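You operate a simulated robot arm through the tools that you are given. There is no shell and no other tool.

Carry out the task below with a simulated robot arm. There is one attempt and no reset: what you move stays moved.

## Task
Close the blue tub and scrub the paint smear off the high table.
Fine: scrub with the brush, wetted in the water jar; it ends standing in the jar. What is to be rubbed or washed off counts as gone when no trace of it is left.

It is judged by the outcome, as a careful person would: the job done as asked, and still so three seconds after it is handed in. It fails if anything else is knocked over, pushed out of place, dropped, spilled or broken.

## Robot
A 7-joint arm with a two-finger parallel gripper, fixed in place. Base frame: the origin is at the foot of the arm, x ahead of it, y to its left, z up; the work surface is at about z = 940. Readings come in mm, rad, newtons and seconds.
Its first joint turns from -2.304 to 2.304 rad. Payload 3.91 kg.
The tool frame sits at the grasp point between the pads (the TCP): z along the fingers, y along the line on which they close. The tips reach 30 mm beyond it. Largest opening 110 mm; finger width 20, thickness 10; the body of the gripper, 48 by 112 mm, starts 55 mm behind the TCP.
Orientation is that of the tool frame in the base frame, as a unit quaternion [x, y, z, w]. With the fingers straight down and closing along the base's y, the tool's x points along the base's -x, its y along +y and its z along -z.

## Interface
- The arm moves only by the tool play_rows. Its argument "commands" is a list of rows, each an object of numbers (a shift or turn left out is 0, a gripper value left out holds the last): "dx", "dy", "dz": the shift along the base's x, y, z in mm; "wx", "wy", "wz": the turn, a rotation vector about the base's x, y, z in rad; "hand": the finger opening in mm, from 0 to 110. In form: [{"dx": .., "dy": .., "dz": .., "wx": .., "wy": .., "wz": .., "hand": ..}, ...]. A call has 1 to 20 rows; each row shifts and turns the commanded pose from where the row before left it. A row lasts 0.2 s, in which the tool goes at most 50 mm and 0.15 rad; a call with a longer step from one row to the next is refused whole, and so is a gripper value outside its range. Where a pose cannot be reached the arm comes as near as it can. A force on the tool above 40 N (or 10 N above the force at the start of the call, whichever is more), or a blocked arm, ends the call early, and 0.2 s more pass. Each finger travels about 108 mm/s and halts on what it meets, pressing with about 22 N; the grip force reading is that of the motor and also rises with nothing between the fingers. The clock runs only during rows and for 0.2 s after the last one: add rows that do not move to give the fingers time. The reply holds the time, the measured pose of the TCP, the force on the tool along the base axes, the opening and the grip force, in the units named above and with some noise, with the torque about the TCP (base axes, N m) and any sound that the robot's microphone picked up.
- Cameras (640 x 400 px; columns grow to the right, rows downward): "scene" is fixed at [49.9, -650, 1628]; the picture's right is [0.79, -0.61, 0.00], its down [-0.27, -0.35, -0.90] and it looks along [0.55, 0.71, -0.44] (base axes); focal length 328 px, centre (320, 200). "wrist" rides on the gripper at [72, 17, -103] in the tool frame; the picture's right is [-0.23, 0.97, 0.00], its down [-0.76, -0.18, -0.62] and it looks along [-0.61, -0.14, 0.78] (tool axes); focal length 222 px, centre (320, 200). There is no depth. A picture from a camera that has moved, and an enlarged one, comes with that camera's place and axes in the base frame and with its lens.
- capture(camera): a new picture of that camera. No time passes.
- inspect(camera, box): a new picture of the part [left, top, right, bottom] of that camera's present view, enlarged. No time passes.
- hand_in(): hands the job in; it is judged then, once.

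Places have to be worked out from the pictures, the camera data and where the tool is seen. Open the gripper and draw the arm clear of the work before you hand the job in, unless the task says otherwise.

The tools are called after "Call:" as a command line: name --argument value ..., lists and objects as JSON in quotes. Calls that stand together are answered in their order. play_rows: Moves the arm, as the interface text tells. Its arguments: {"type":"object","properties":{"commands":{"type":"array","items":{"type":"object","properties":{"dx":{"type":"number"},"dy":{"type":"number"},"dz":{"type":"number"},"wx":{"type":"number"},"wy":{"type":"number"},"wz":{"type":"number"},"hand":{"type":"number"}}}}},"required":["commands"]} The other tools are called the same way: capture (camera) takes a picture; inspect (camera, box) takes an enlarged picture of a part of a camera's view; hand_in () hands the job in.

At the start:

```text
clock: 0.0
ee_pos: [477.2, 270.4, 1334.5]
tool_rot: [0.0, 1.0, 0.001, -0.001]
force: [-0.2, -0.3, 0.1]
ft_torque: [0.01, -0.02, -0.03]
width: 109.7
finger_force: 0.0
```

scene: 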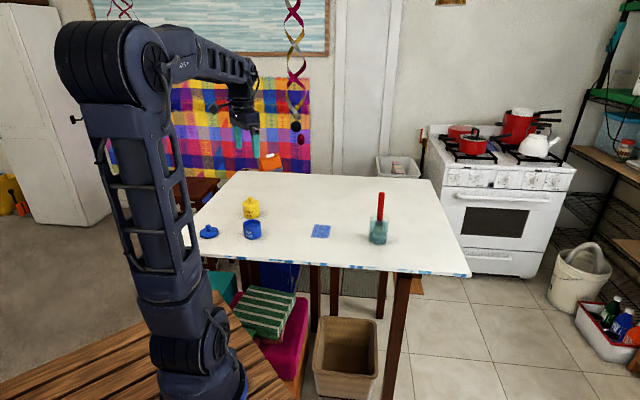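
wrist: 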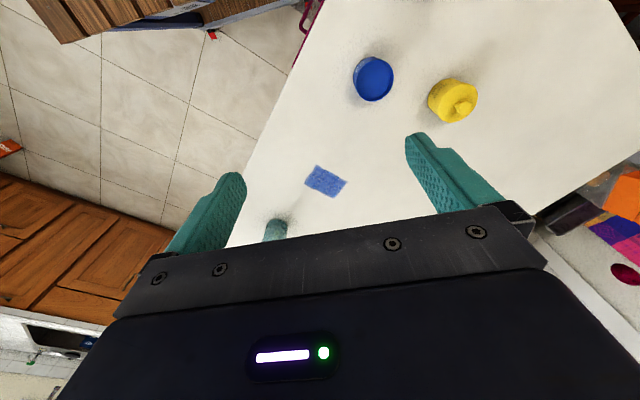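

I begin by enlarging the table area in both cameras to place the tub, lid, smear and jar.

Call:
inspect --camera "scene" --box '[180, 160, 340, 260]'

Call:
inspect --camera "scene" --box '[300, 170, 460, 270]'

Call:
inspect --camera "wrist" --box '[220, 30, 540, 230]'

```text
4.00 times, centred on (260, 210) of scene
camera zoom: at [49.9, -650.0, 1628.0], right [0.79, -0.61, 0.0], down [-0.27, -0.35, -0.9], along [0.55, 0.71, -0.44], focal length 1312 px, centre (560, 160)
```

zoom: 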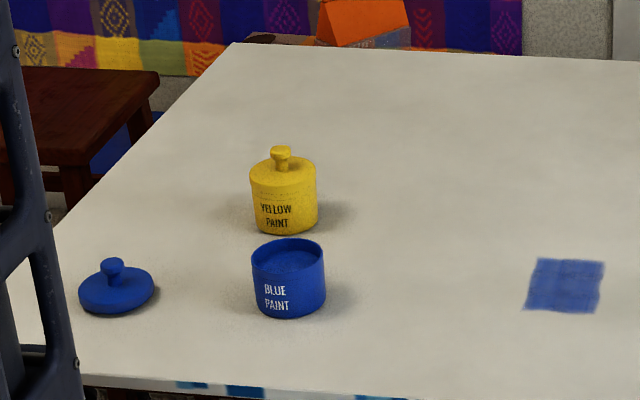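

```text
4.00 times, centred on (380, 220) of scene
camera zoom: at [49.9, -650.0, 1628.0], right [0.79, -0.61, 0.0], down [-0.27, -0.35, -0.9], along [0.55, 0.71, -0.44], focal length 1312 px, centre (80, 120)
```

zoom: 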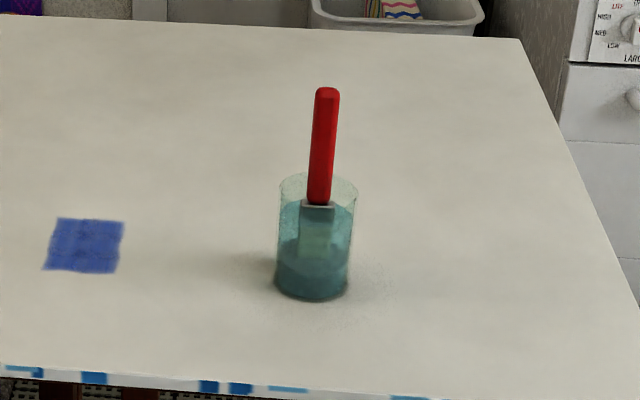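

```text
2.00 times, centred on (380, 130) of wrist
camera zoom: at [403.5, 288.6, 1438.5], right [0.23, 0.97, 0.0], down [0.76, -0.18, 0.62], along [0.61, -0.14, -0.78], focal length 444 px, centre (200, 340)
```

zoom: 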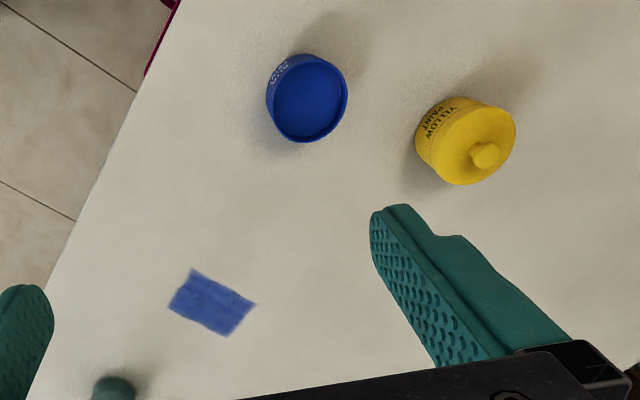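

The tub is near (509, 378), the lid near (377, 486), the yellow tub near (583, 533), the smear is centred near (741, 233) and the jar stands near (872, 50). I move above the lid first for a closer wrist view.

Call:
play_rows --commands '[{"dx": -12.5, "dy": 27, "dz": -23}, {"dx": -12.5, "dy": 27, "dz": -23}, {"dx": -12.5, "dy": 27, "dz": -23}, {"dx": -12.5, "dy": 27, "dz": -23}, {"dx": -12.5, "dy": 27, "dz": -23}, {"dx": -12.5, "dy": 27, "dz": -23}, {"dx": -12.5, "dy": 27, "dz": -23}, {"dx": -12.5, "dy": 27, "dz": -23}, {"dx": 0}]'

Call:
capture --camera "wrist"

Call:
capture --camera "scene"

```text
clock: 2.0
ee_pos: [373.3, 490.1, 1149.6]
tool_rot: [0.0, 1.0, 0.0, 0.0]
force: [-0.3, -0.2, -0.8]
ft_torque: [0.0, 0.02, -0.02]
width: 110.0
finger_force: 0.1
```

```text
taken
camera wrist: at [300.4, 506.4, 1253.3], right [0.23, 0.97, 0.0], down [0.76, -0.18, 0.62], along [0.61, -0.14, -0.78], focal length 222 px, centre (320, 200)
```

wrist: 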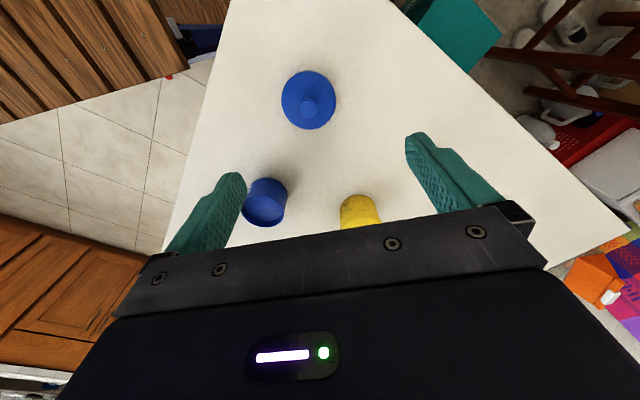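

```text
taken
```

scene: 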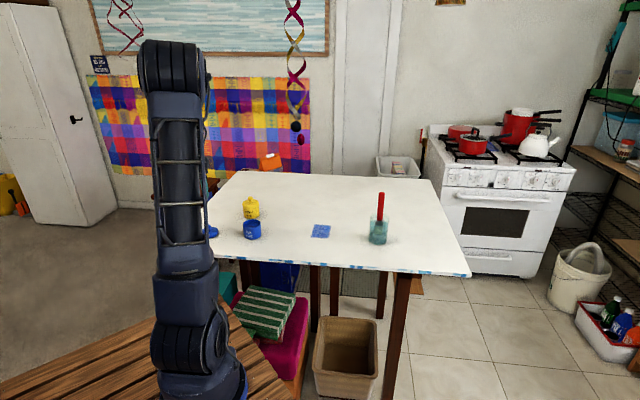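

The lid is in the wrist view at about (309, 100). I enlarge it to fix the knob position, and wait a row to get a second pose reading.

Call:
play_rows --commands '[{"dx": 0}]'

Call:
inspect --camera "wrist" --box '[230, 50, 390, 150]'

Call:
inspect --camera "wrist" --box '[220, 150, 400, 240]'

```text
clock: 2.4
ee_pos: [372.1, 489.9, 1149.8]
tool_rot: [-0.001, 1.0, 0.001, 0.0]
force: [0.0, -0.9, 0.9]
ft_torque: [-0.02, 0.03, 0.01]
width: 109.9
finger_force: 0.0
```

```text
4.00 times, centred on (310, 100) of wrist
camera zoom: at [300.6, 506.3, 1253.3], right [0.23, 0.97, 0.0], down [0.76, -0.18, 0.62], along [0.61, -0.14, -0.78], focal length 888 px, centre (360, 600)
```

zoom: 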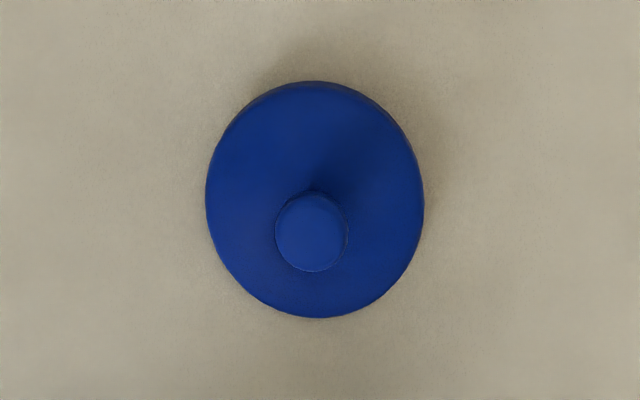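

```text
3.56 times, centred on (310, 195) of wrist
camera zoom: at [300.6, 506.3, 1253.3], right [0.23, 0.97, 0.0], down [0.76, -0.18, 0.62], along [0.61, -0.14, -0.78], focal length 790 px, centre (356, 218)
```

zoom: 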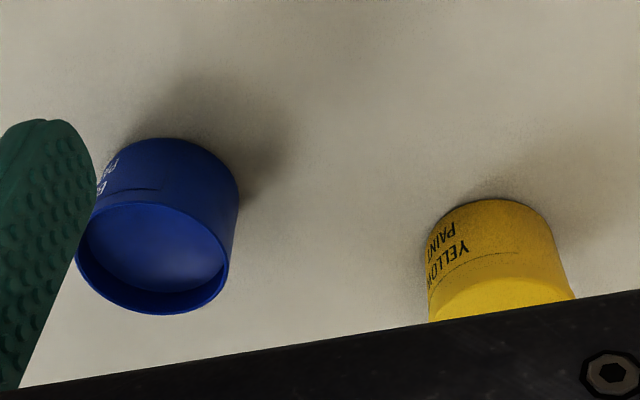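

From the wrist view, which agrees with the fingers' known geometry, the lid knob is at about (375, 474) with its top near z = 978. The scene camera reads y about 12 mm too high. I shift above the knob, lower to z ≈ 1050 and check again.

Call:
play_rows --commands '[{"dx": 1, "dy": -8, "dz": -35, "hand": 70}, {"dx": 1, "dy": -7.5, "dz": -35}, {"dz": -30}, {"dx": 0}, {"dx": 0}]'

Call:
capture --camera "wrist"

Call:
inspect --camera "wrist" --box '[220, 60, 420, 185]'

```text
clock: 3.6
ee_pos: [375.0, 471.0, 1050.2]
tool_rot: [0.0, 1.0, 0.0, 0.001]
force: [0.5, -0.3, -1.0]
ft_torque: [0.05, 0.01, 0.03]
width: 70.1
finger_force: 0.1
```

```text
taken
camera wrist: at [302.5, 489.2, 1154.1], right [0.23, 0.97, 0.0], down [0.76, -0.18, 0.62], along [0.61, -0.14, -0.78], focal length 222 px, centre (320, 200)
```

wrist: 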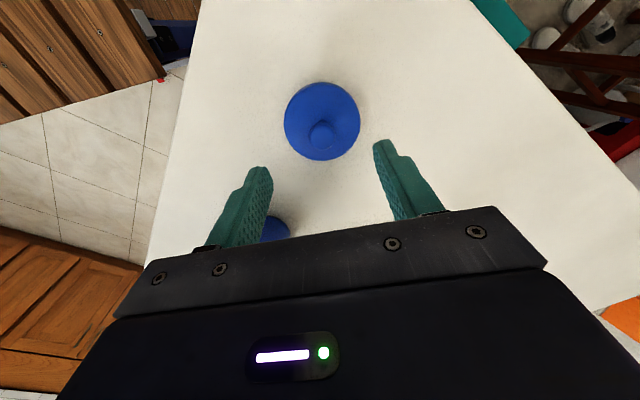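

```text
3.20 times, centred on (320, 122) of wrist
camera zoom: at [302.5, 489.2, 1154.1], right [0.23, 0.97, 0.0], down [0.76, -0.18, 0.62], along [0.61, -0.14, -0.78], focal length 711 px, centre (320, 448)
```

zoom: 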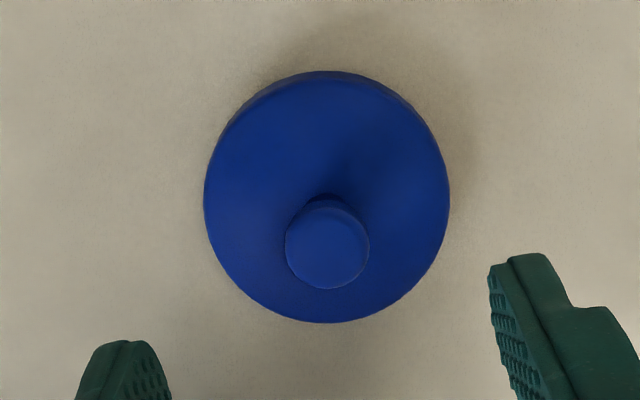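

The second view again puts the knob at about (375.5, 474), top at z ≈ 978. I centre on it and lower to TCP z ≈ 995, which puts the tips at about 965, just above the lid disc.

Call:
play_rows --commands '[{"dx": 0.5, "dy": 2.2, "dz": -20}, {"dz": -20}, {"dz": -10}, {"dz": -5}, {"dx": 0}, {"dx": 0}]'

Call:
capture --camera "wrist"

Call:
inspect --camera "scene" --box '[180, 200, 260, 250]'

```text
clock: 5.0
ee_pos: [377.5, 474.4, 995.7]
tool_rot: [0.0, 1.0, 0.0, 0.0]
force: [0.0, -0.5, 0.0]
ft_torque: [-0.01, 0.01, 0.0]
width: 70.0
finger_force: 0.0
```

```text
taken
camera wrist: at [305.1, 491.7, 1099.5], right [0.23, 0.97, 0.0], down [0.76, -0.18, 0.62], along [0.61, -0.14, -0.78], focal length 222 px, centre (320, 200)
```

wrist: 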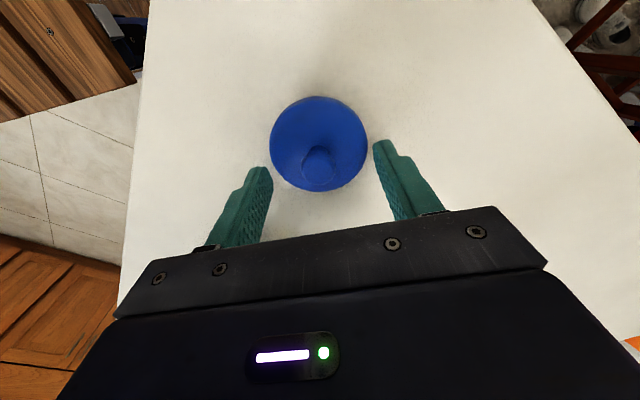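

```text
8.00 times, centred on (220, 225) of scene
camera zoom: at [49.9, -650.0, 1628.0], right [0.79, -0.61, 0.0], down [-0.27, -0.35, -0.9], along [0.55, 0.71, -0.44], focal length 2623 px, centre (1120, 0)
```

zoom: 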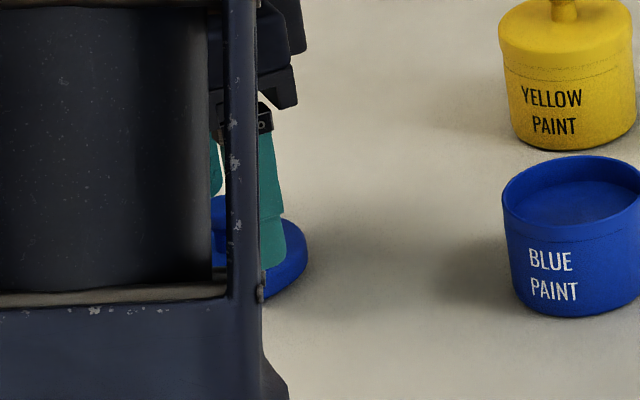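

The knob lies between the fingers in y. I nudge 2 mm back in x, close on the knob, and check the grip.

Call:
play_rows --commands '[{"dx": -2, "dz": -2}, {"hand": 40}, {"hand": 10}, {"hand": 10}, {"hand": 10}]'

Call:
inspect --camera "wrist" --box '[220, 80, 420, 205]'

```text
clock: 6.2
ee_pos: [375.8, 474.5, 993.6]
tool_rot: [0.0, 1.0, 0.0, 0.0]
force: [0.0, 0.9, 1.0]
ft_torque: [-0.03, -0.01, 0.0]
width: 20.0
finger_force: 21.8
```

```text
3.20 times, centred on (320, 142) of wrist
camera zoom: at [303.2, 491.7, 1097.4], right [0.23, 0.97, 0.0], down [0.76, -0.18, 0.62], along [0.61, -0.14, -0.78], focal length 711 px, centre (320, 384)
```

zoom: 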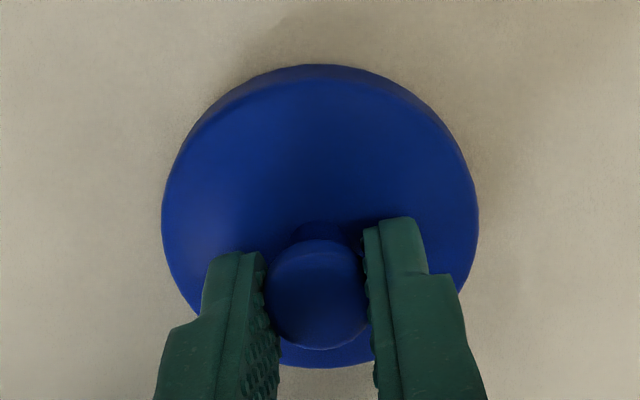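

Gripped at 20 mm with full force. I lift the lid 80 mm.

Call:
play_rows --commands '[{"dz": 10}, {"dz": 20}, {"dz": 25}, {"dz": 25}, {"dx": 0}]'

Call:
capture --camera "wrist"

```text
clock: 7.4
ee_pos: [378.0, 473.1, 1072.9]
tool_rot: [0.0, 1.0, -0.001, 0.0]
force: [-0.9, 0.5, -0.5]
ft_torque: [-0.01, 0.01, -0.02]
width: 19.8
finger_force: 22.3
```

```text
taken
camera wrist: at [305.7, 490.1, 1177.9], right [0.23, 0.97, 0.0], down [0.76, -0.18, 0.62], along [0.61, -0.14, -0.78], focal length 222 px, centre (320, 200)
```

wrist: 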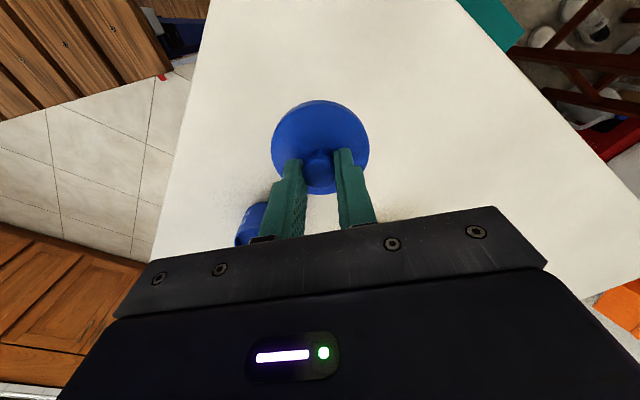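

The lid is held. I carry it beside the tub (offset in y, and high enough to clear the yellow tub's knob) so the wrist camera can see the open rim.

Call:
play_rows --commands '[{"dz": 27}, {"dx": 33, "dy": -5}, {"dx": 33, "dy": -6}, {"dx": 32, "dy": -6}, {"dx": 32, "dy": -6}, {"dx": 0}, {"dx": 0}]'

Call:
capture --camera "wrist"

Call:
inspect --camera "wrist" --box '[180, 80, 380, 205]'

Call:
inspect --camera "scene" --box '[200, 170, 300, 250]'

```text
clock: 9.0
ee_pos: [509.4, 451.6, 1101.7]
tool_rot: [0.0, 1.0, 0.001, 0.0]
force: [0.2, -0.6, 0.2]
ft_torque: [0.0, 0.03, 0.02]
width: 20.0
finger_force: 21.8
```

```text
taken
camera wrist: at [435.5, 468.2, 1205.0], right [0.23, 0.97, 0.0], down [0.76, -0.18, 0.62], along [0.61, -0.14, -0.78], focal length 222 px, centre (320, 200)
```

wrist: 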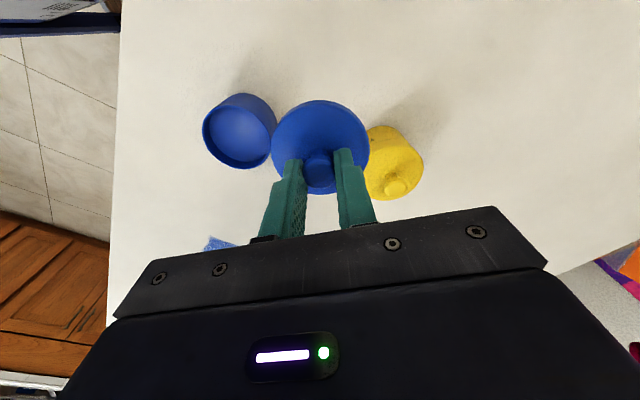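

```text
3.20 times, centred on (280, 142) of wrist
camera zoom: at [435.5, 468.2, 1205.0], right [0.23, 0.97, 0.0], down [0.76, -0.18, 0.62], along [0.61, -0.14, -0.78], focal length 711 px, centre (448, 384)
```

zoom: 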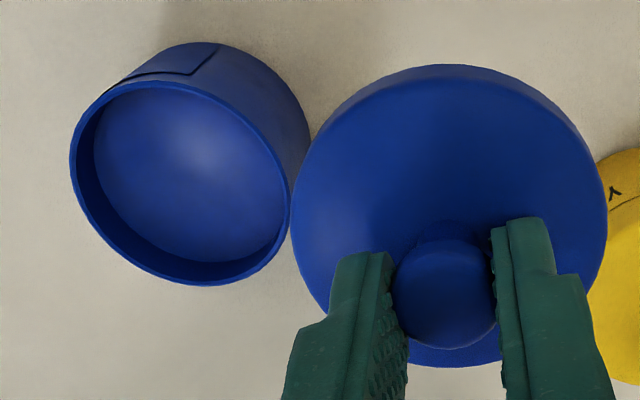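

```text
5.00 times, centred on (250, 210) of scene
camera zoom: at [49.9, -650.0, 1628.0], right [0.79, -0.61, 0.0], down [-0.27, -0.35, -0.9], along [0.55, 0.71, -0.44], focal length 1640 px, centre (670, 150)
```

zoom: 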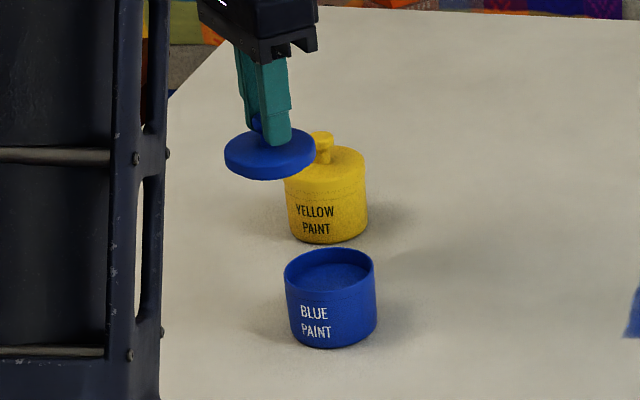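

Rim two-view estimate: tub centre at about (506, 365), rim near z ≈ 990; the lid knob is held essentially at the TCP. I move above the tub at this height and check alignment.

Call:
play_rows --commands '[{"dx": -0.5, "dy": -30}, {"dx": -0.5, "dy": -30}, {"dx": -0.7, "dy": -26.5}, {"dx": 0}, {"dx": 0}]'

Call:
inspect --camera "scene" --box '[200, 170, 300, 250]'

Call:
inspect --camera "wrist" --box '[220, 60, 420, 205]'

```text
clock: 10.2
ee_pos: [505.9, 364.7, 1102.6]
tool_rot: [0.0, 1.0, 0.0, 0.0]
force: [-0.1, 0.1, -0.4]
ft_torque: [0.01, 0.0, -0.02]
width: 20.1
finger_force: 21.8
```

```text
5.00 times, centred on (250, 210) of scene
camera zoom: at [49.9, -650.0, 1628.0], right [0.79, -0.61, 0.0], down [-0.27, -0.35, -0.9], along [0.55, 0.71, -0.44], focal length 1640 px, centre (670, 150)
```

zoom: 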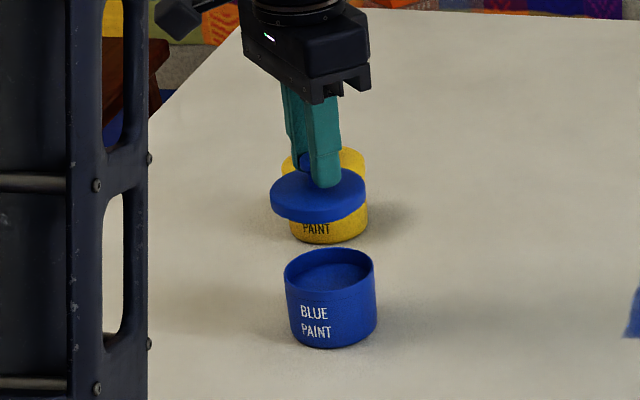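

```text
2.76 times, centred on (320, 132) of wrist
camera zoom: at [432.5, 380.7, 1205.7], right [0.23, 0.97, 0.0], down [0.76, -0.18, 0.62], along [0.61, -0.14, -0.78], focal length 613 px, centre (320, 386)
```

zoom: 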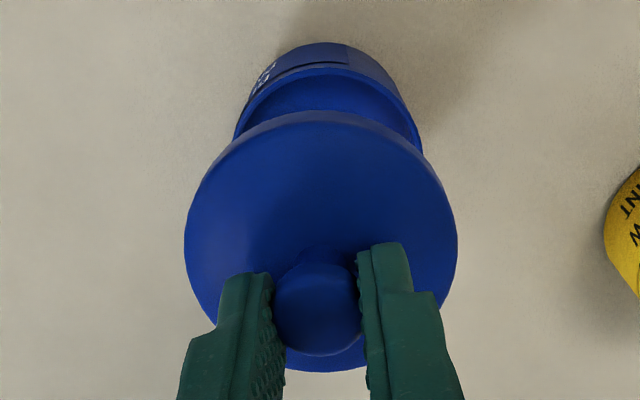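

Scene and wrist both suggest the tub is a few mm off from the lid axis. I zoom in tighter to measure the offset.

Call:
inspect --camera "wrist" --box '[280, 60, 380, 122]'

Call:
inspect --camera "scene" --box '[240, 190, 296, 245]'

```text
6.40 times, centred on (330, 91) of wrist
camera zoom: at [432.5, 380.7, 1205.7], right [0.23, 0.97, 0.0], down [0.76, -0.18, 0.62], along [0.61, -0.14, -0.78], focal length 1422 px, centre (256, 898)
```

zoom: 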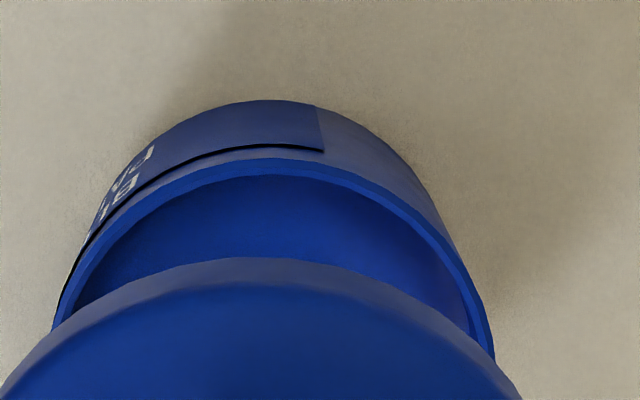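

```text
7.27 times, centred on (268, 218) of scene
camera zoom: at [49.9, -650.0, 1628.0], right [0.79, -0.61, 0.0], down [-0.27, -0.35, -0.9], along [0.55, 0.71, -0.44], focal length 2385 px, centre (698, 73)
```

zoom: 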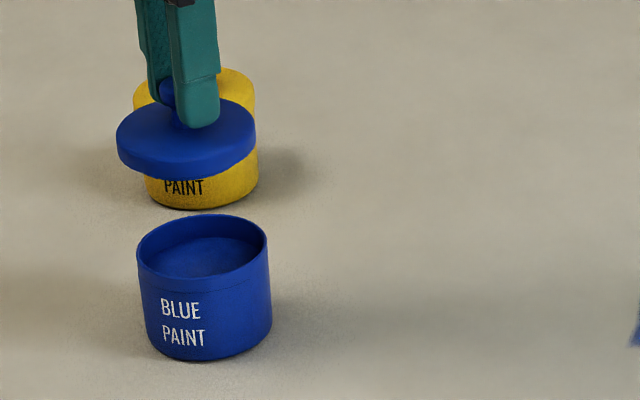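

Combining both views, the tub is about 3.3 mm farther in x and 0.8 mm in y than the held lid. I correct and lower until the lid is about 15–20 mm above the rim, then re-measure.

Call:
play_rows --commands '[{"dx": 3.3, "dy": 0.8}, {"dz": -20}, {"dz": -17}, {"dx": 0}, {"dx": 0}]'

Call:
inspect --camera "scene" --box '[230, 200, 280, 245]'

Call:
inspect --camera "wrist" --box '[250, 70, 390, 157]'

```text
clock: 11.4
ee_pos: [507.4, 365.0, 1064.8]
tool_rot: [0.0, 1.0, 0.0, 0.0]
force: [-0.2, -0.1, 0.0]
ft_torque: [0.0, 0.02, -0.01]
width: 20.1
finger_force: 22.6
```

```text
8.89 times, centred on (255, 222) of scene
camera zoom: at [49.9, -650.0, 1628.0], right [0.79, -0.61, 0.0], down [-0.27, -0.35, -0.9], along [0.55, 0.71, -0.44], focal length 2915 px, centre (898, 0)
```

zoom: 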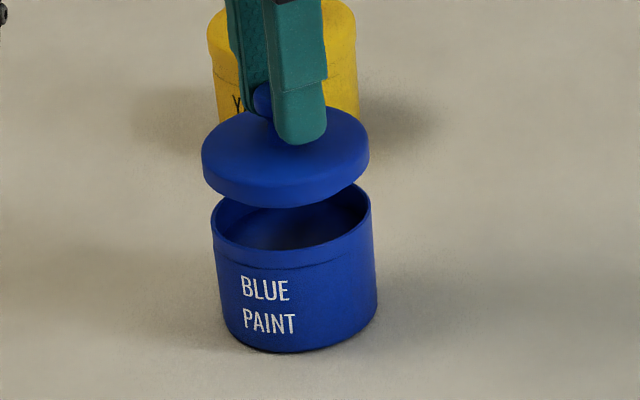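

```text
4.57 times, centred on (320, 114) of wrist
camera zoom: at [435.2, 381.3, 1168.3], right [0.23, 0.97, 0.0], down [0.76, -0.18, 0.62], along [0.61, -0.14, -0.78], focal length 1015 px, centre (320, 595)
```

zoom: 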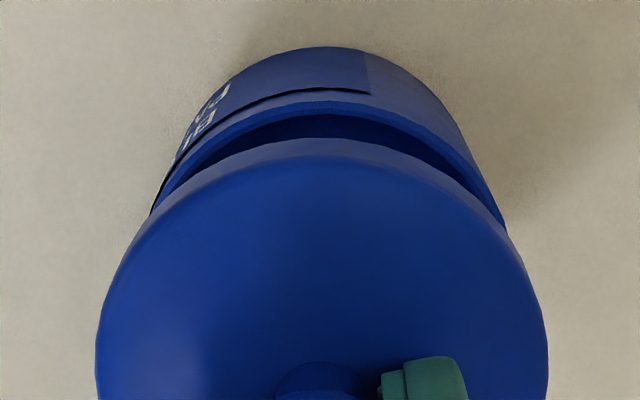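

Both views now show the lid over the rim within about 0.5 mm. I lower slowly toward contact in small steps.

Call:
play_rows --commands '[{"dy": 0.5, "dz": -5}, {"dz": -5}, {"dz": -4}, {"dz": -2}, {"dx": 0}]'

Call:
inspect --camera "scene" --box '[230, 200, 280, 245]'

```text
clock: 12.6
ee_pos: [508.0, 364.4, 1047.0]
tool_rot: [0.0, 1.0, 0.0, 0.0]
force: [0.3, 0.2, 0.8]
ft_torque: [0.03, 0.0, -0.02]
width: 19.7
finger_force: 21.8
```

```text
8.89 times, centred on (255, 222) of scene
camera zoom: at [49.9, -650.0, 1628.0], right [0.79, -0.61, 0.0], down [-0.27, -0.35, -0.9], along [0.55, 0.71, -0.44], focal length 2915 px, centre (898, 0)
```

zoom: 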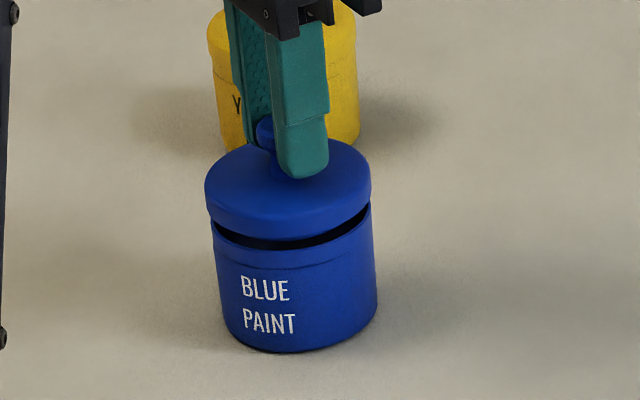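

Aligned, with about 4 mm of gap left. I continue lowering 1 mm at a time and watch the force.

Call:
play_rows --commands '[{"dz": -1}, {"dz": -1}, {"dz": -1}, {"dz": -1}, {"dx": 0}]'

Call:
inspect --camera "scene" --box '[230, 200, 280, 245]'

```text
clock: 13.8
ee_pos: [508.2, 365.5, 1044.1]
tool_rot: [0.0, 1.0, 0.001, 0.0]
force: [-0.5, 0.3, 0.5]
ft_torque: [-0.01, 0.05, -0.03]
width: 19.9
finger_force: 22.0
```

```text
8.89 times, centred on (255, 222) of scene
camera zoom: at [49.9, -650.0, 1628.0], right [0.79, -0.61, 0.0], down [-0.27, -0.35, -0.9], along [0.55, 0.71, -0.44], focal length 2915 px, centre (898, 0)
```

zoom: 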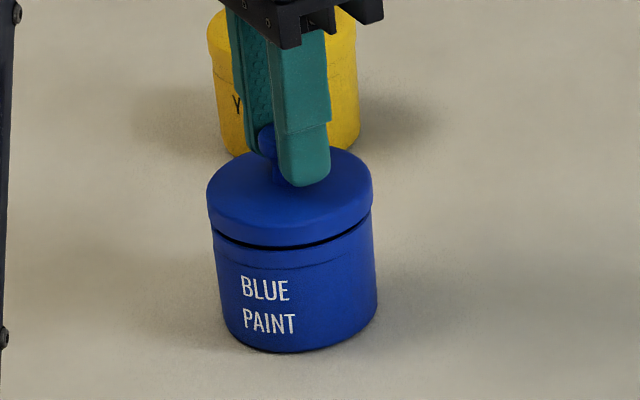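

Still a thin gap and no contact force. I lower another few millimetres.

Call:
play_rows --commands '[{"dz": -1}, {"dz": -1}, {"dz": -0.5}, {"dx": 0}]'

Call:
inspect --camera "scene" --box '[230, 200, 280, 245]'

```text
clock: 14.8
ee_pos: [508.7, 365.2, 1040.5]
tool_rot: [0.0, 1.0, 0.0, 0.0]
force: [-1.8, -0.3, 0.3]
ft_torque: [-0.02, 0.07, 0.02]
width: 19.7
finger_force: 21.9
```

```text
8.89 times, centred on (255, 222) of scene
camera zoom: at [49.9, -650.0, 1628.0], right [0.79, -0.61, 0.0], down [-0.27, -0.35, -0.9], along [0.55, 0.71, -0.44], focal length 2915 px, centre (898, 0)
```

zoom: 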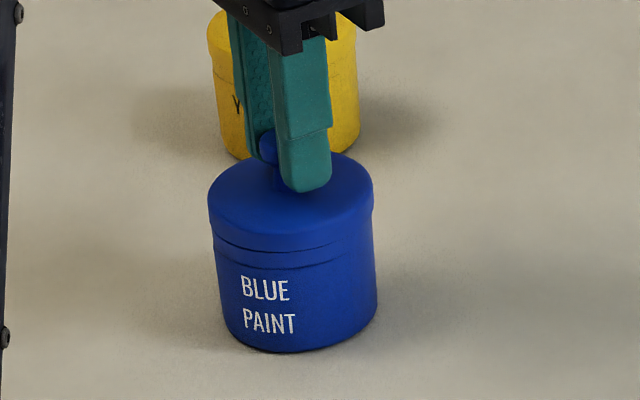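

The lid is at the rim with a slight lateral touch. I lower in half-millimetre steps until the vertical force shows seating.

Call:
play_rows --commands '[{"dz": -0.5}, {"dz": -0.5}, {"dz": -0.5}, {"dx": 0}]'

Call:
inspect --camera "scene" --box '[230, 200, 280, 245]'

Call:
inspect --camera "wrist" --box '[250, 70, 390, 157]'

```text
clock: 15.8
ee_pos: [508.3, 365.7, 1040.8]
tool_rot: [0.0, 1.0, 0.0, 0.0]
force: [1.0, 1.1, 5.0]
ft_torque: [-0.09, -0.07, 0.02]
width: 20.0
finger_force: 22.2
```

```text
8.89 times, centred on (255, 222) of scene
camera zoom: at [49.9, -650.0, 1628.0], right [0.79, -0.61, 0.0], down [-0.27, -0.35, -0.9], along [0.55, 0.71, -0.44], focal length 2915 px, centre (898, 0)
```

zoom: 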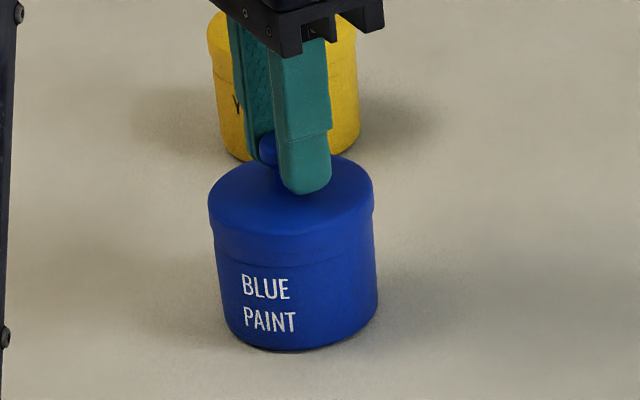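

```text
4.57 times, centred on (320, 114) of wrist
camera zoom: at [436.0, 383.0, 1143.4], right [0.23, 0.97, 0.0], down [0.76, -0.18, 0.62], along [0.61, -0.14, -0.78], focal length 1015 px, centre (320, 595)
```

zoom: 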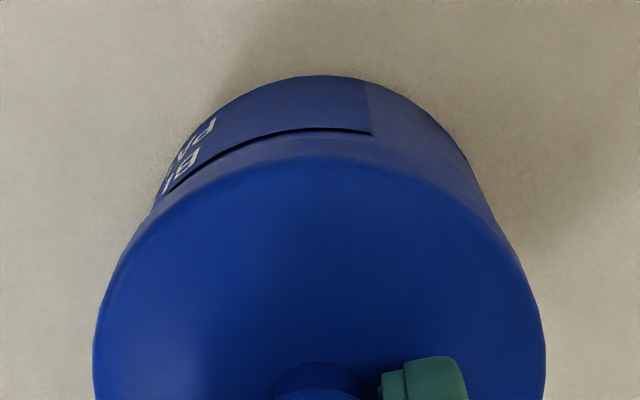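

Vertical force is 5 N and the lid is flush and aligned in both views. One small push more confirms it's seated before I release.

Call:
play_rows --commands '[{"dz": -0.5}, {"dz": -0.5}, {"dx": 0}]'

```text
clock: 16.6
ee_pos: [507.8, 365.6, 1039.7]
tool_rot: [-0.001, 1.0, 0.0, 0.0]
force: [3.3, -2.1, 9.1]
ft_torque: [-0.07, -0.12, -0.02]
width: 19.9
finger_force: 21.9
```

The force rises stiffly to 9 N, so the lid is seated. I back off slightly, open the fingers and rise straight up.

Call:
play_rows --commands '[{"dz": 1}, {"hand": 25}, {"hand": 45}, {"hand": 50}, {"hand": 50}, {"dz": 15}, {"dz": 25}, {"dz": 40}, {"dz": 40}, {"dx": 0}]'

Call:
inspect --camera "scene" --box '[230, 195, 280, 240]'

Call:
capture --camera "wrist"

```text
clock: 18.8
ee_pos: [506.8, 364.5, 1161.8]
tool_rot: [0.0, 1.0, -0.001, 0.001]
force: [0.7, 1.3, -0.1]
ft_torque: [0.03, 0.01, 0.0]
width: 50.3
finger_force: 0.2
heard: snap
```

```text
8.89 times, centred on (255, 218) of scene
camera zoom: at [49.9, -650.0, 1628.0], right [0.79, -0.61, 0.0], down [-0.27, -0.35, -0.9], along [0.55, 0.71, -0.44], focal length 2915 px, centre (898, 44)
```

zoom: 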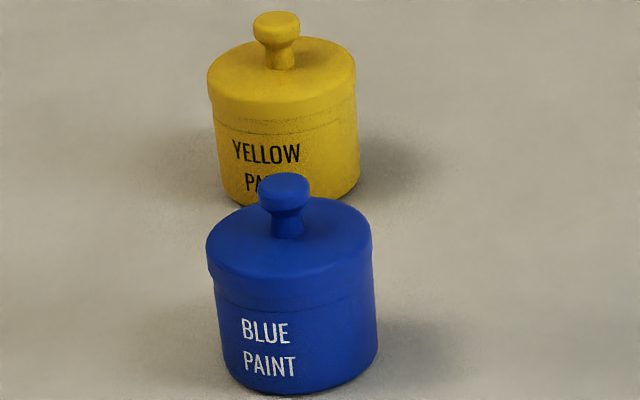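

```text
taken
camera wrist: at [434.9, 383.2, 1265.7], right [0.23, 0.97, 0.0], down [0.76, -0.18, 0.62], along [0.61, -0.14, -0.78], focal length 222 px, centre (320, 200)
```

wrist: 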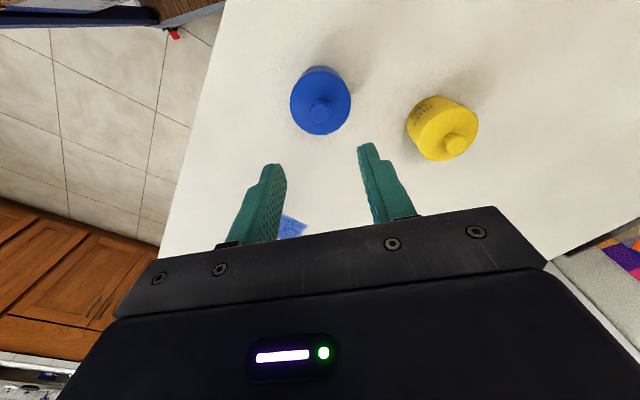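

A snap was heard and the blue tub looks closed just like the yellow one. Next I rise and move toward the jar, estimated near (862, 42) with the brush top at z ≈ 1140, stopping short so the wrist camera can see it.

Call:
play_rows --commands '[{"dz": 44, "hand": 70}, {"dz": 44}, {"dx": 29.5, "dy": -32.2}, {"dx": 29.5, "dy": -32.2}, {"dx": 29.5, "dy": -32.2}, {"dx": 29.5, "dy": -32.2}, {"dx": 29.5, "dy": -32.2}, {"dx": 29.5, "dy": -32.2}, {"dx": 29.5, "dy": -32.2}, {"dx": 29.5, "dy": -32.2}, {"dx": 29.5, "dy": -32.2}, {"dx": 29.5, "dy": -32.2}, {"dx": 0}, {"dx": 0}]'

Call:
capture --camera "wrist"

Call:
capture --camera "scene"

```text
clock: 21.8
ee_pos: [801.5, 42.4, 1247.3]
tool_rot: [0.0, 1.0, 0.0, 0.0]
force: [-0.7, -0.8, 0.2]
ft_torque: [0.0, -0.05, -0.02]
width: 70.2
finger_force: 0.0
```

```text
taken
camera wrist: at [729.8, 60.3, 1350.7], right [0.23, 0.97, 0.0], down [0.76, -0.18, 0.62], along [0.61, -0.14, -0.78], focal length 222 px, centre (320, 200)
```

wrist: 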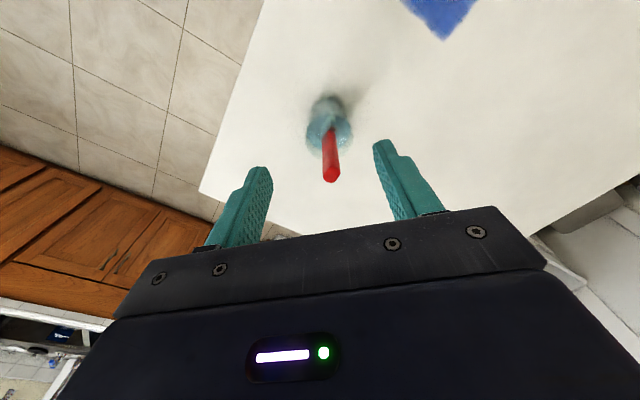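

```text
taken
```

scene: 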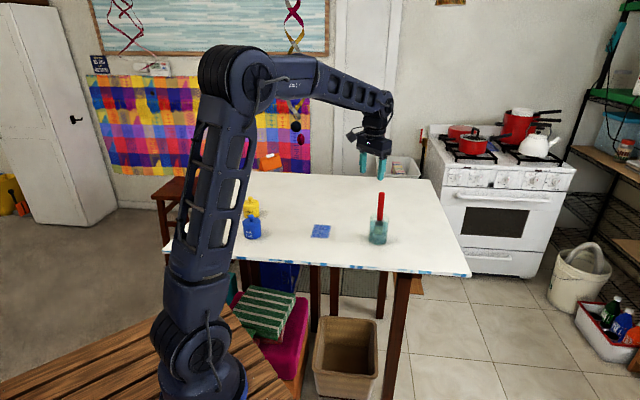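

The brush and jar are in the wrist view near (330, 150). I enlarge them to get the brush's place, tilt and orientation.

Call:
inspect --camera "wrist" --box '[280, 85, 392, 195]'

Call:
inspect --camera "scene" --box '[345, 180, 415, 250]'

Call:
inspect --camera "wrist" --box '[380, 0, 500, 60]'

```text
3.64 times, centred on (336, 140) of wrist
camera zoom: at [729.8, 60.3, 1350.7], right [0.23, 0.97, 0.0], down [0.76, -0.18, 0.62], along [0.61, -0.14, -0.78], focal length 808 px, centre (262, 418)
```

zoom: 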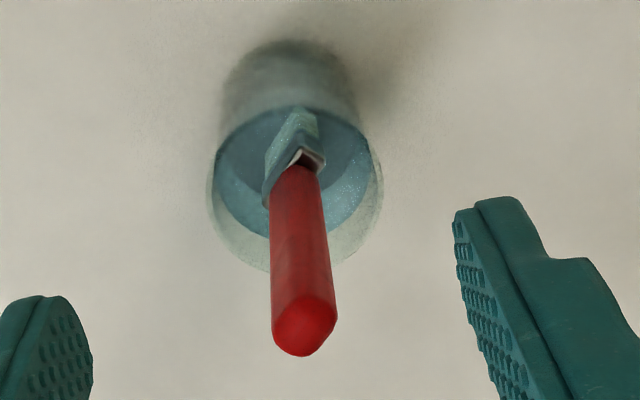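

```text
5.71 times, centred on (380, 215) of scene
camera zoom: at [49.9, -650.0, 1628.0], right [0.79, -0.61, 0.0], down [-0.27, -0.35, -0.9], along [0.55, 0.71, -0.44], focal length 1874 px, centre (-23, 114)
```

zoom: 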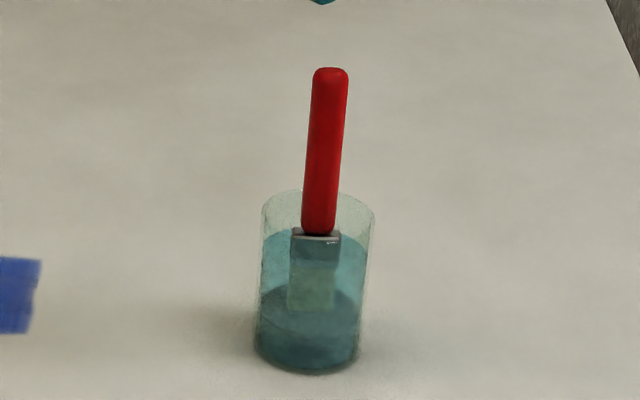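

```text
5.33 times, centred on (440, 30) of wrist
camera zoom: at [729.8, 60.3, 1350.7], right [0.23, 0.97, 0.0], down [0.76, -0.18, 0.62], along [0.61, -0.14, -0.78], focal length 1185 px, centre (-320, 1107)
```

zoom: 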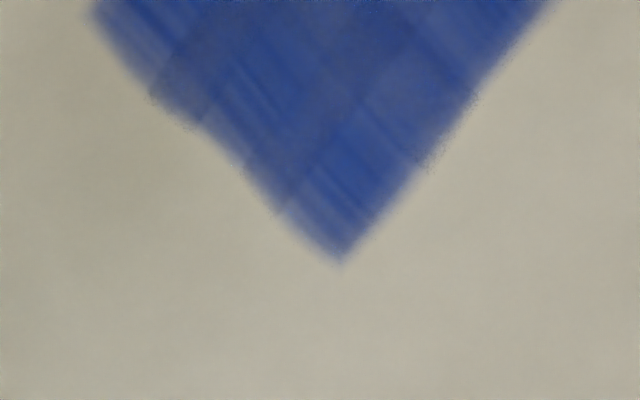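

The brush stands vertically at about (863, 43), in the jar centred near (861, 43). I zoom in further on the handle end and ferrule to learn how the flat brush is turned.

Call:
inspect --camera "wrist" --box '[305, 105, 355, 190]'

Call:
inspect --camera "scene" --box '[365, 185, 395, 250]'

```text
4.71 times, centred on (330, 148) of wrist
camera zoom: at [729.8, 60.3, 1350.7], right [0.23, 0.97, 0.0], down [0.76, -0.18, 0.62], along [0.61, -0.14, -0.78], focal length 1045 px, centre (273, 447)
```

zoom: 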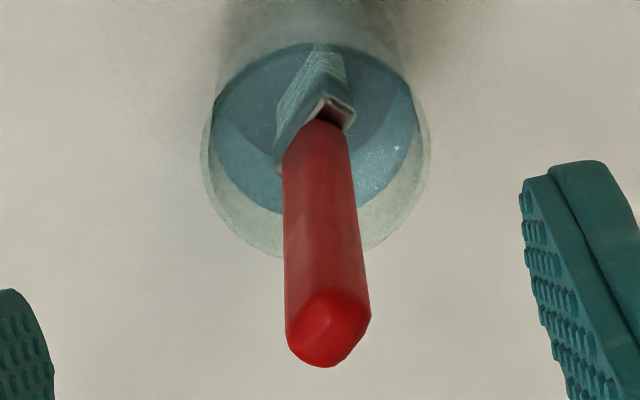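

```text
6.15 times, centred on (380, 218) of scene
camera zoom: at [49.9, -650.0, 1628.0], right [0.79, -0.61, 0.0], down [-0.27, -0.35, -0.9], along [0.55, 0.71, -0.44], focal length 2018 px, centre (-49, 92)
```

zoom: 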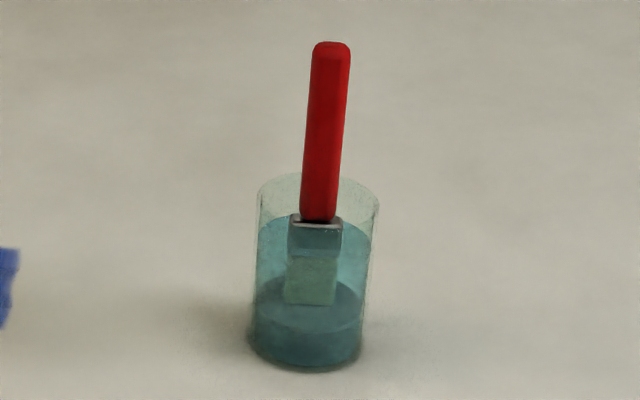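

The flat brush's width runs about −45° to −50° in the table plane, and the handle is thin across that. So I'll close the fingers across its thickness: turn the tool about −0.8 rad while moving over the brush, still well above it.

Call:
play_rows --commands '[{"dx": 10.2, "wz": -0.134}, {"dx": 10.2, "wz": -0.134}, {"dx": 10.2, "wz": -0.134}, {"dx": 10.2, "wz": -0.134}, {"dx": 10.2, "wz": -0.134}, {"dx": 10.2, "wz": -0.134}, {"dx": 0}, {"dx": 0}]'

Call:
capture --camera "wrist"

Call:
inspect --camera "wrist" --box '[260, 60, 380, 180]'

```text
clock: 23.6
ee_pos: [865.5, 44.1, 1247.7]
tool_rot: [0.392, 0.92, 0.0, 0.001]
force: [-0.2, -0.2, 0.3]
ft_torque: [0.01, 0.02, 0.0]
width: 69.9
finger_force: 0.1
```

```text
taken
camera wrist: at [827.3, 108.0, 1351.8], right [0.86, 0.51, 0.0], down [0.4, -0.67, 0.62], along [0.32, -0.54, -0.78], focal length 222 px, centre (320, 200)
```

wrist: 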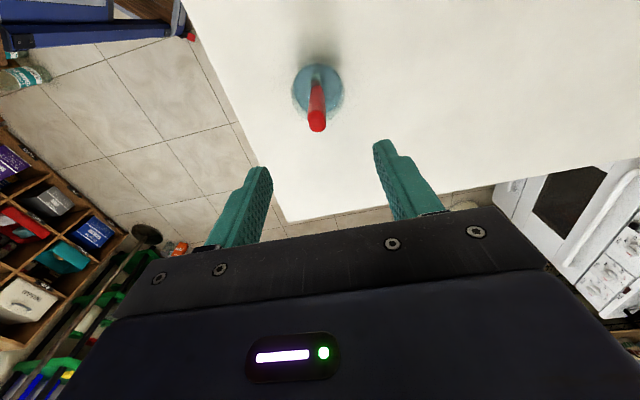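

```text
3.33 times, centred on (320, 120) of wrist
camera zoom: at [827.3, 108.0, 1351.8], right [0.86, 0.51, 0.0], down [0.4, -0.67, 0.62], along [0.32, -0.54, -0.78], focal length 740 px, centre (320, 467)
```

zoom: 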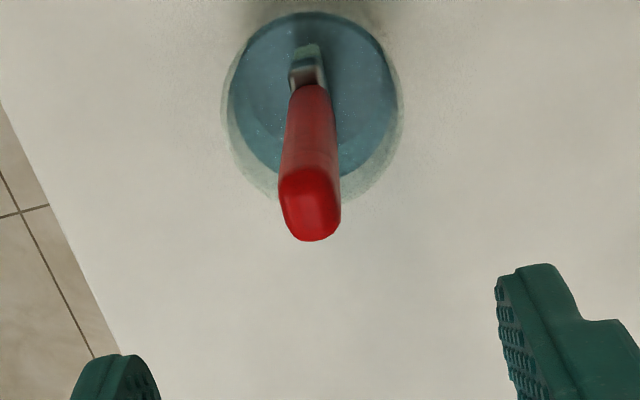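

The turn matches the brush to within about 3°, and two views place the handle top near (863, 42.5). I shift 3 mm and lower so the tips come just around the handle top, then check clearance.

Call:
play_rows --commands '[{"dx": -3, "dy": -0.7, "dz": -30}, {"dz": -30}, {"dz": -20}, {"dx": 0}, {"dx": 0}]'

Call:
capture --camera "wrist"

Call:
inspect --camera "scene" --box '[345, 160, 415, 250]'

```text
clock: 24.8
ee_pos: [861.7, 43.3, 1166.4]
tool_rot: [0.392, 0.92, 0.0, 0.0]
force: [-0.7, 0.6, 0.4]
ft_torque: [-0.02, -0.01, 0.03]
width: 70.1
finger_force: 0.1
```

```text
taken
camera wrist: at [823.3, 108.8, 1270.4], right [0.86, 0.51, 0.0], down [0.4, -0.67, 0.62], along [0.32, -0.54, -0.78], focal length 222 px, centre (320, 200)
```

wrist: 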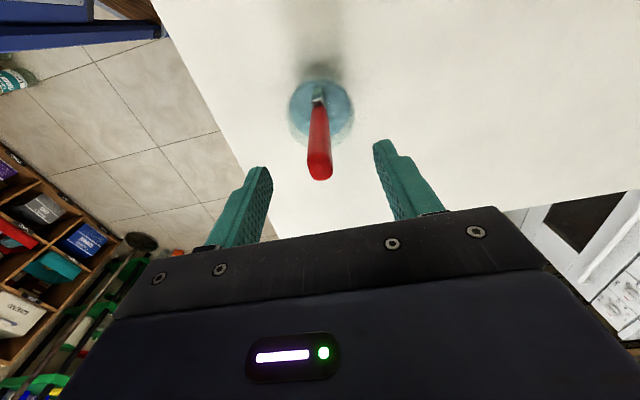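

```text
4.44 times, centred on (380, 205) of scene
camera zoom: at [49.9, -650.0, 1628.0], right [0.79, -0.61, 0.0], down [-0.27, -0.35, -0.9], along [0.55, 0.71, -0.44], focal length 1457 px, centre (53, 178)
```

zoom: 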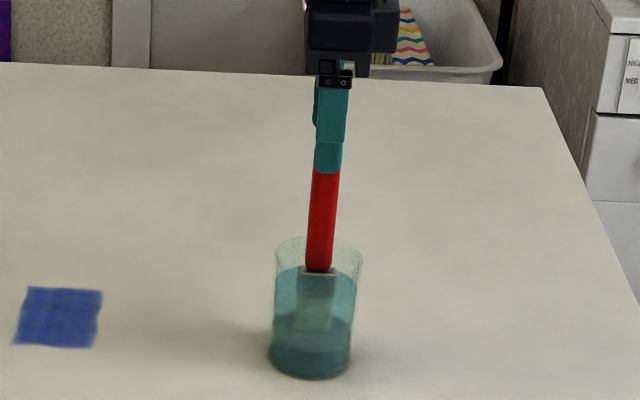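

The handle is between the fingers in both views. I lower to TCP z ≈ 1097, keeping the tips above the jar rim and the palm above the handle end.

Call:
play_rows --commands '[{"dz": -20}, {"dz": -20}, {"dz": -15}, {"dz": -12}, {"dx": 0}, {"dx": 0}]'

Call:
inspect --camera "scene" --box '[345, 160, 415, 250]'

Call:
inspect --camera "wrist" --box '[230, 90, 410, 230]'

```text
clock: 26.2
ee_pos: [861.3, 43.4, 1100.8]
tool_rot: [0.391, 0.92, 0.0, 0.0]
force: [0.7, -0.9, -0.4]
ft_torque: [0.0, 0.02, 0.01]
width: 70.2
finger_force: 0.0
```

```text
4.44 times, centred on (380, 205) of scene
camera zoom: at [49.9, -650.0, 1628.0], right [0.79, -0.61, 0.0], down [-0.27, -0.35, -0.9], along [0.55, 0.71, -0.44], focal length 1457 px, centre (53, 178)
```

zoom: 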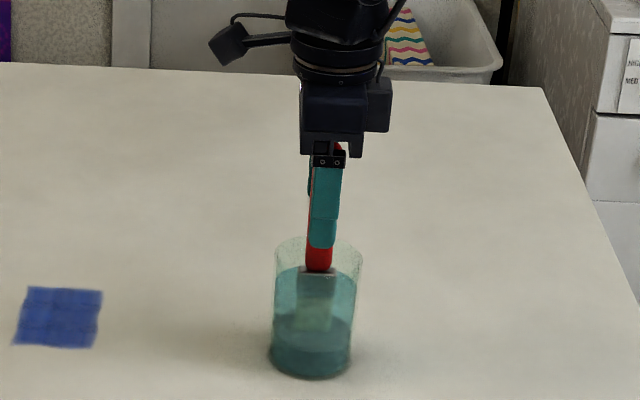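

```text
2.86 times, centred on (320, 160) of wrist
camera zoom: at [823.6, 107.7, 1205.2], right [0.86, 0.51, 0.0], down [0.4, -0.67, 0.62], along [0.32, -0.54, -0.78], focal length 635 px, centre (320, 314)
```

zoom: 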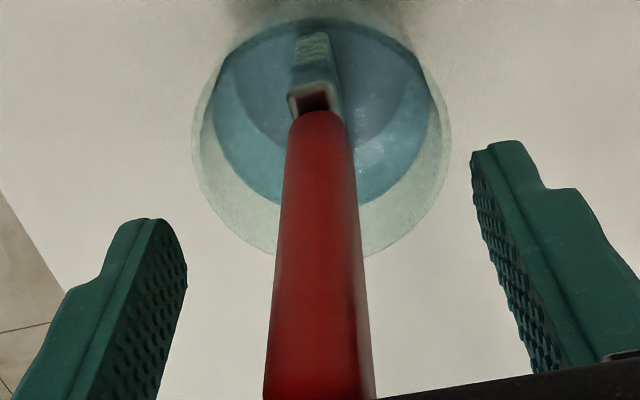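

The handle is centred between the pads. I close the fingers on it.

Call:
play_rows --commands '[{"hand": 50}, {"hand": 35}, {"hand": 20}, {"hand": 5}, {"hand": 5}, {"hand": 5}]'

Call:
inspect --camera "scene" --box '[345, 160, 415, 250]'

Call:
inspect --camera "wrist" --box '[230, 90, 410, 230]'

```text
clock: 27.6
ee_pos: [862.4, 43.3, 1100.3]
tool_rot: [0.392, 0.92, 0.0, 0.0]
force: [-0.5, -0.1, -0.3]
ft_torque: [0.02, 0.0, -0.01]
width: 16.5
finger_force: 21.7
```

```text
4.44 times, centred on (380, 205) of scene
camera zoom: at [49.9, -650.0, 1628.0], right [0.79, -0.61, 0.0], down [-0.27, -0.35, -0.9], along [0.55, 0.71, -0.44], focal length 1457 px, centre (53, 178)
```

zoom: 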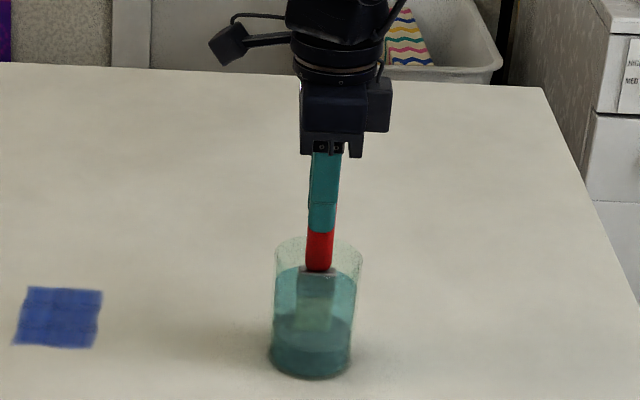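

```text
2.86 times, centred on (320, 160) of wrist
camera zoom: at [823.6, 107.7, 1205.2], right [0.86, 0.51, 0.0], down [0.4, -0.67, 0.62], along [0.32, -0.54, -0.78], focal length 635 px, centre (320, 314)
```

zoom: 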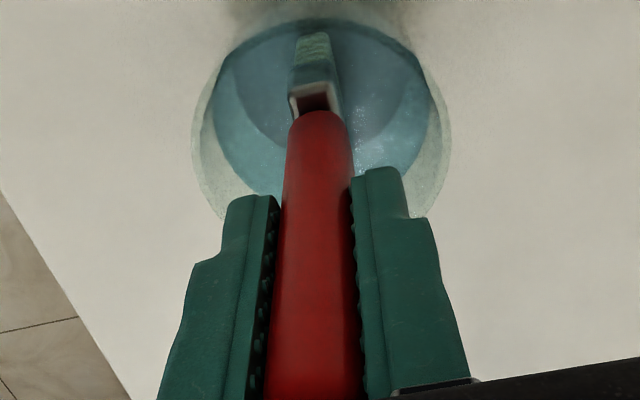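

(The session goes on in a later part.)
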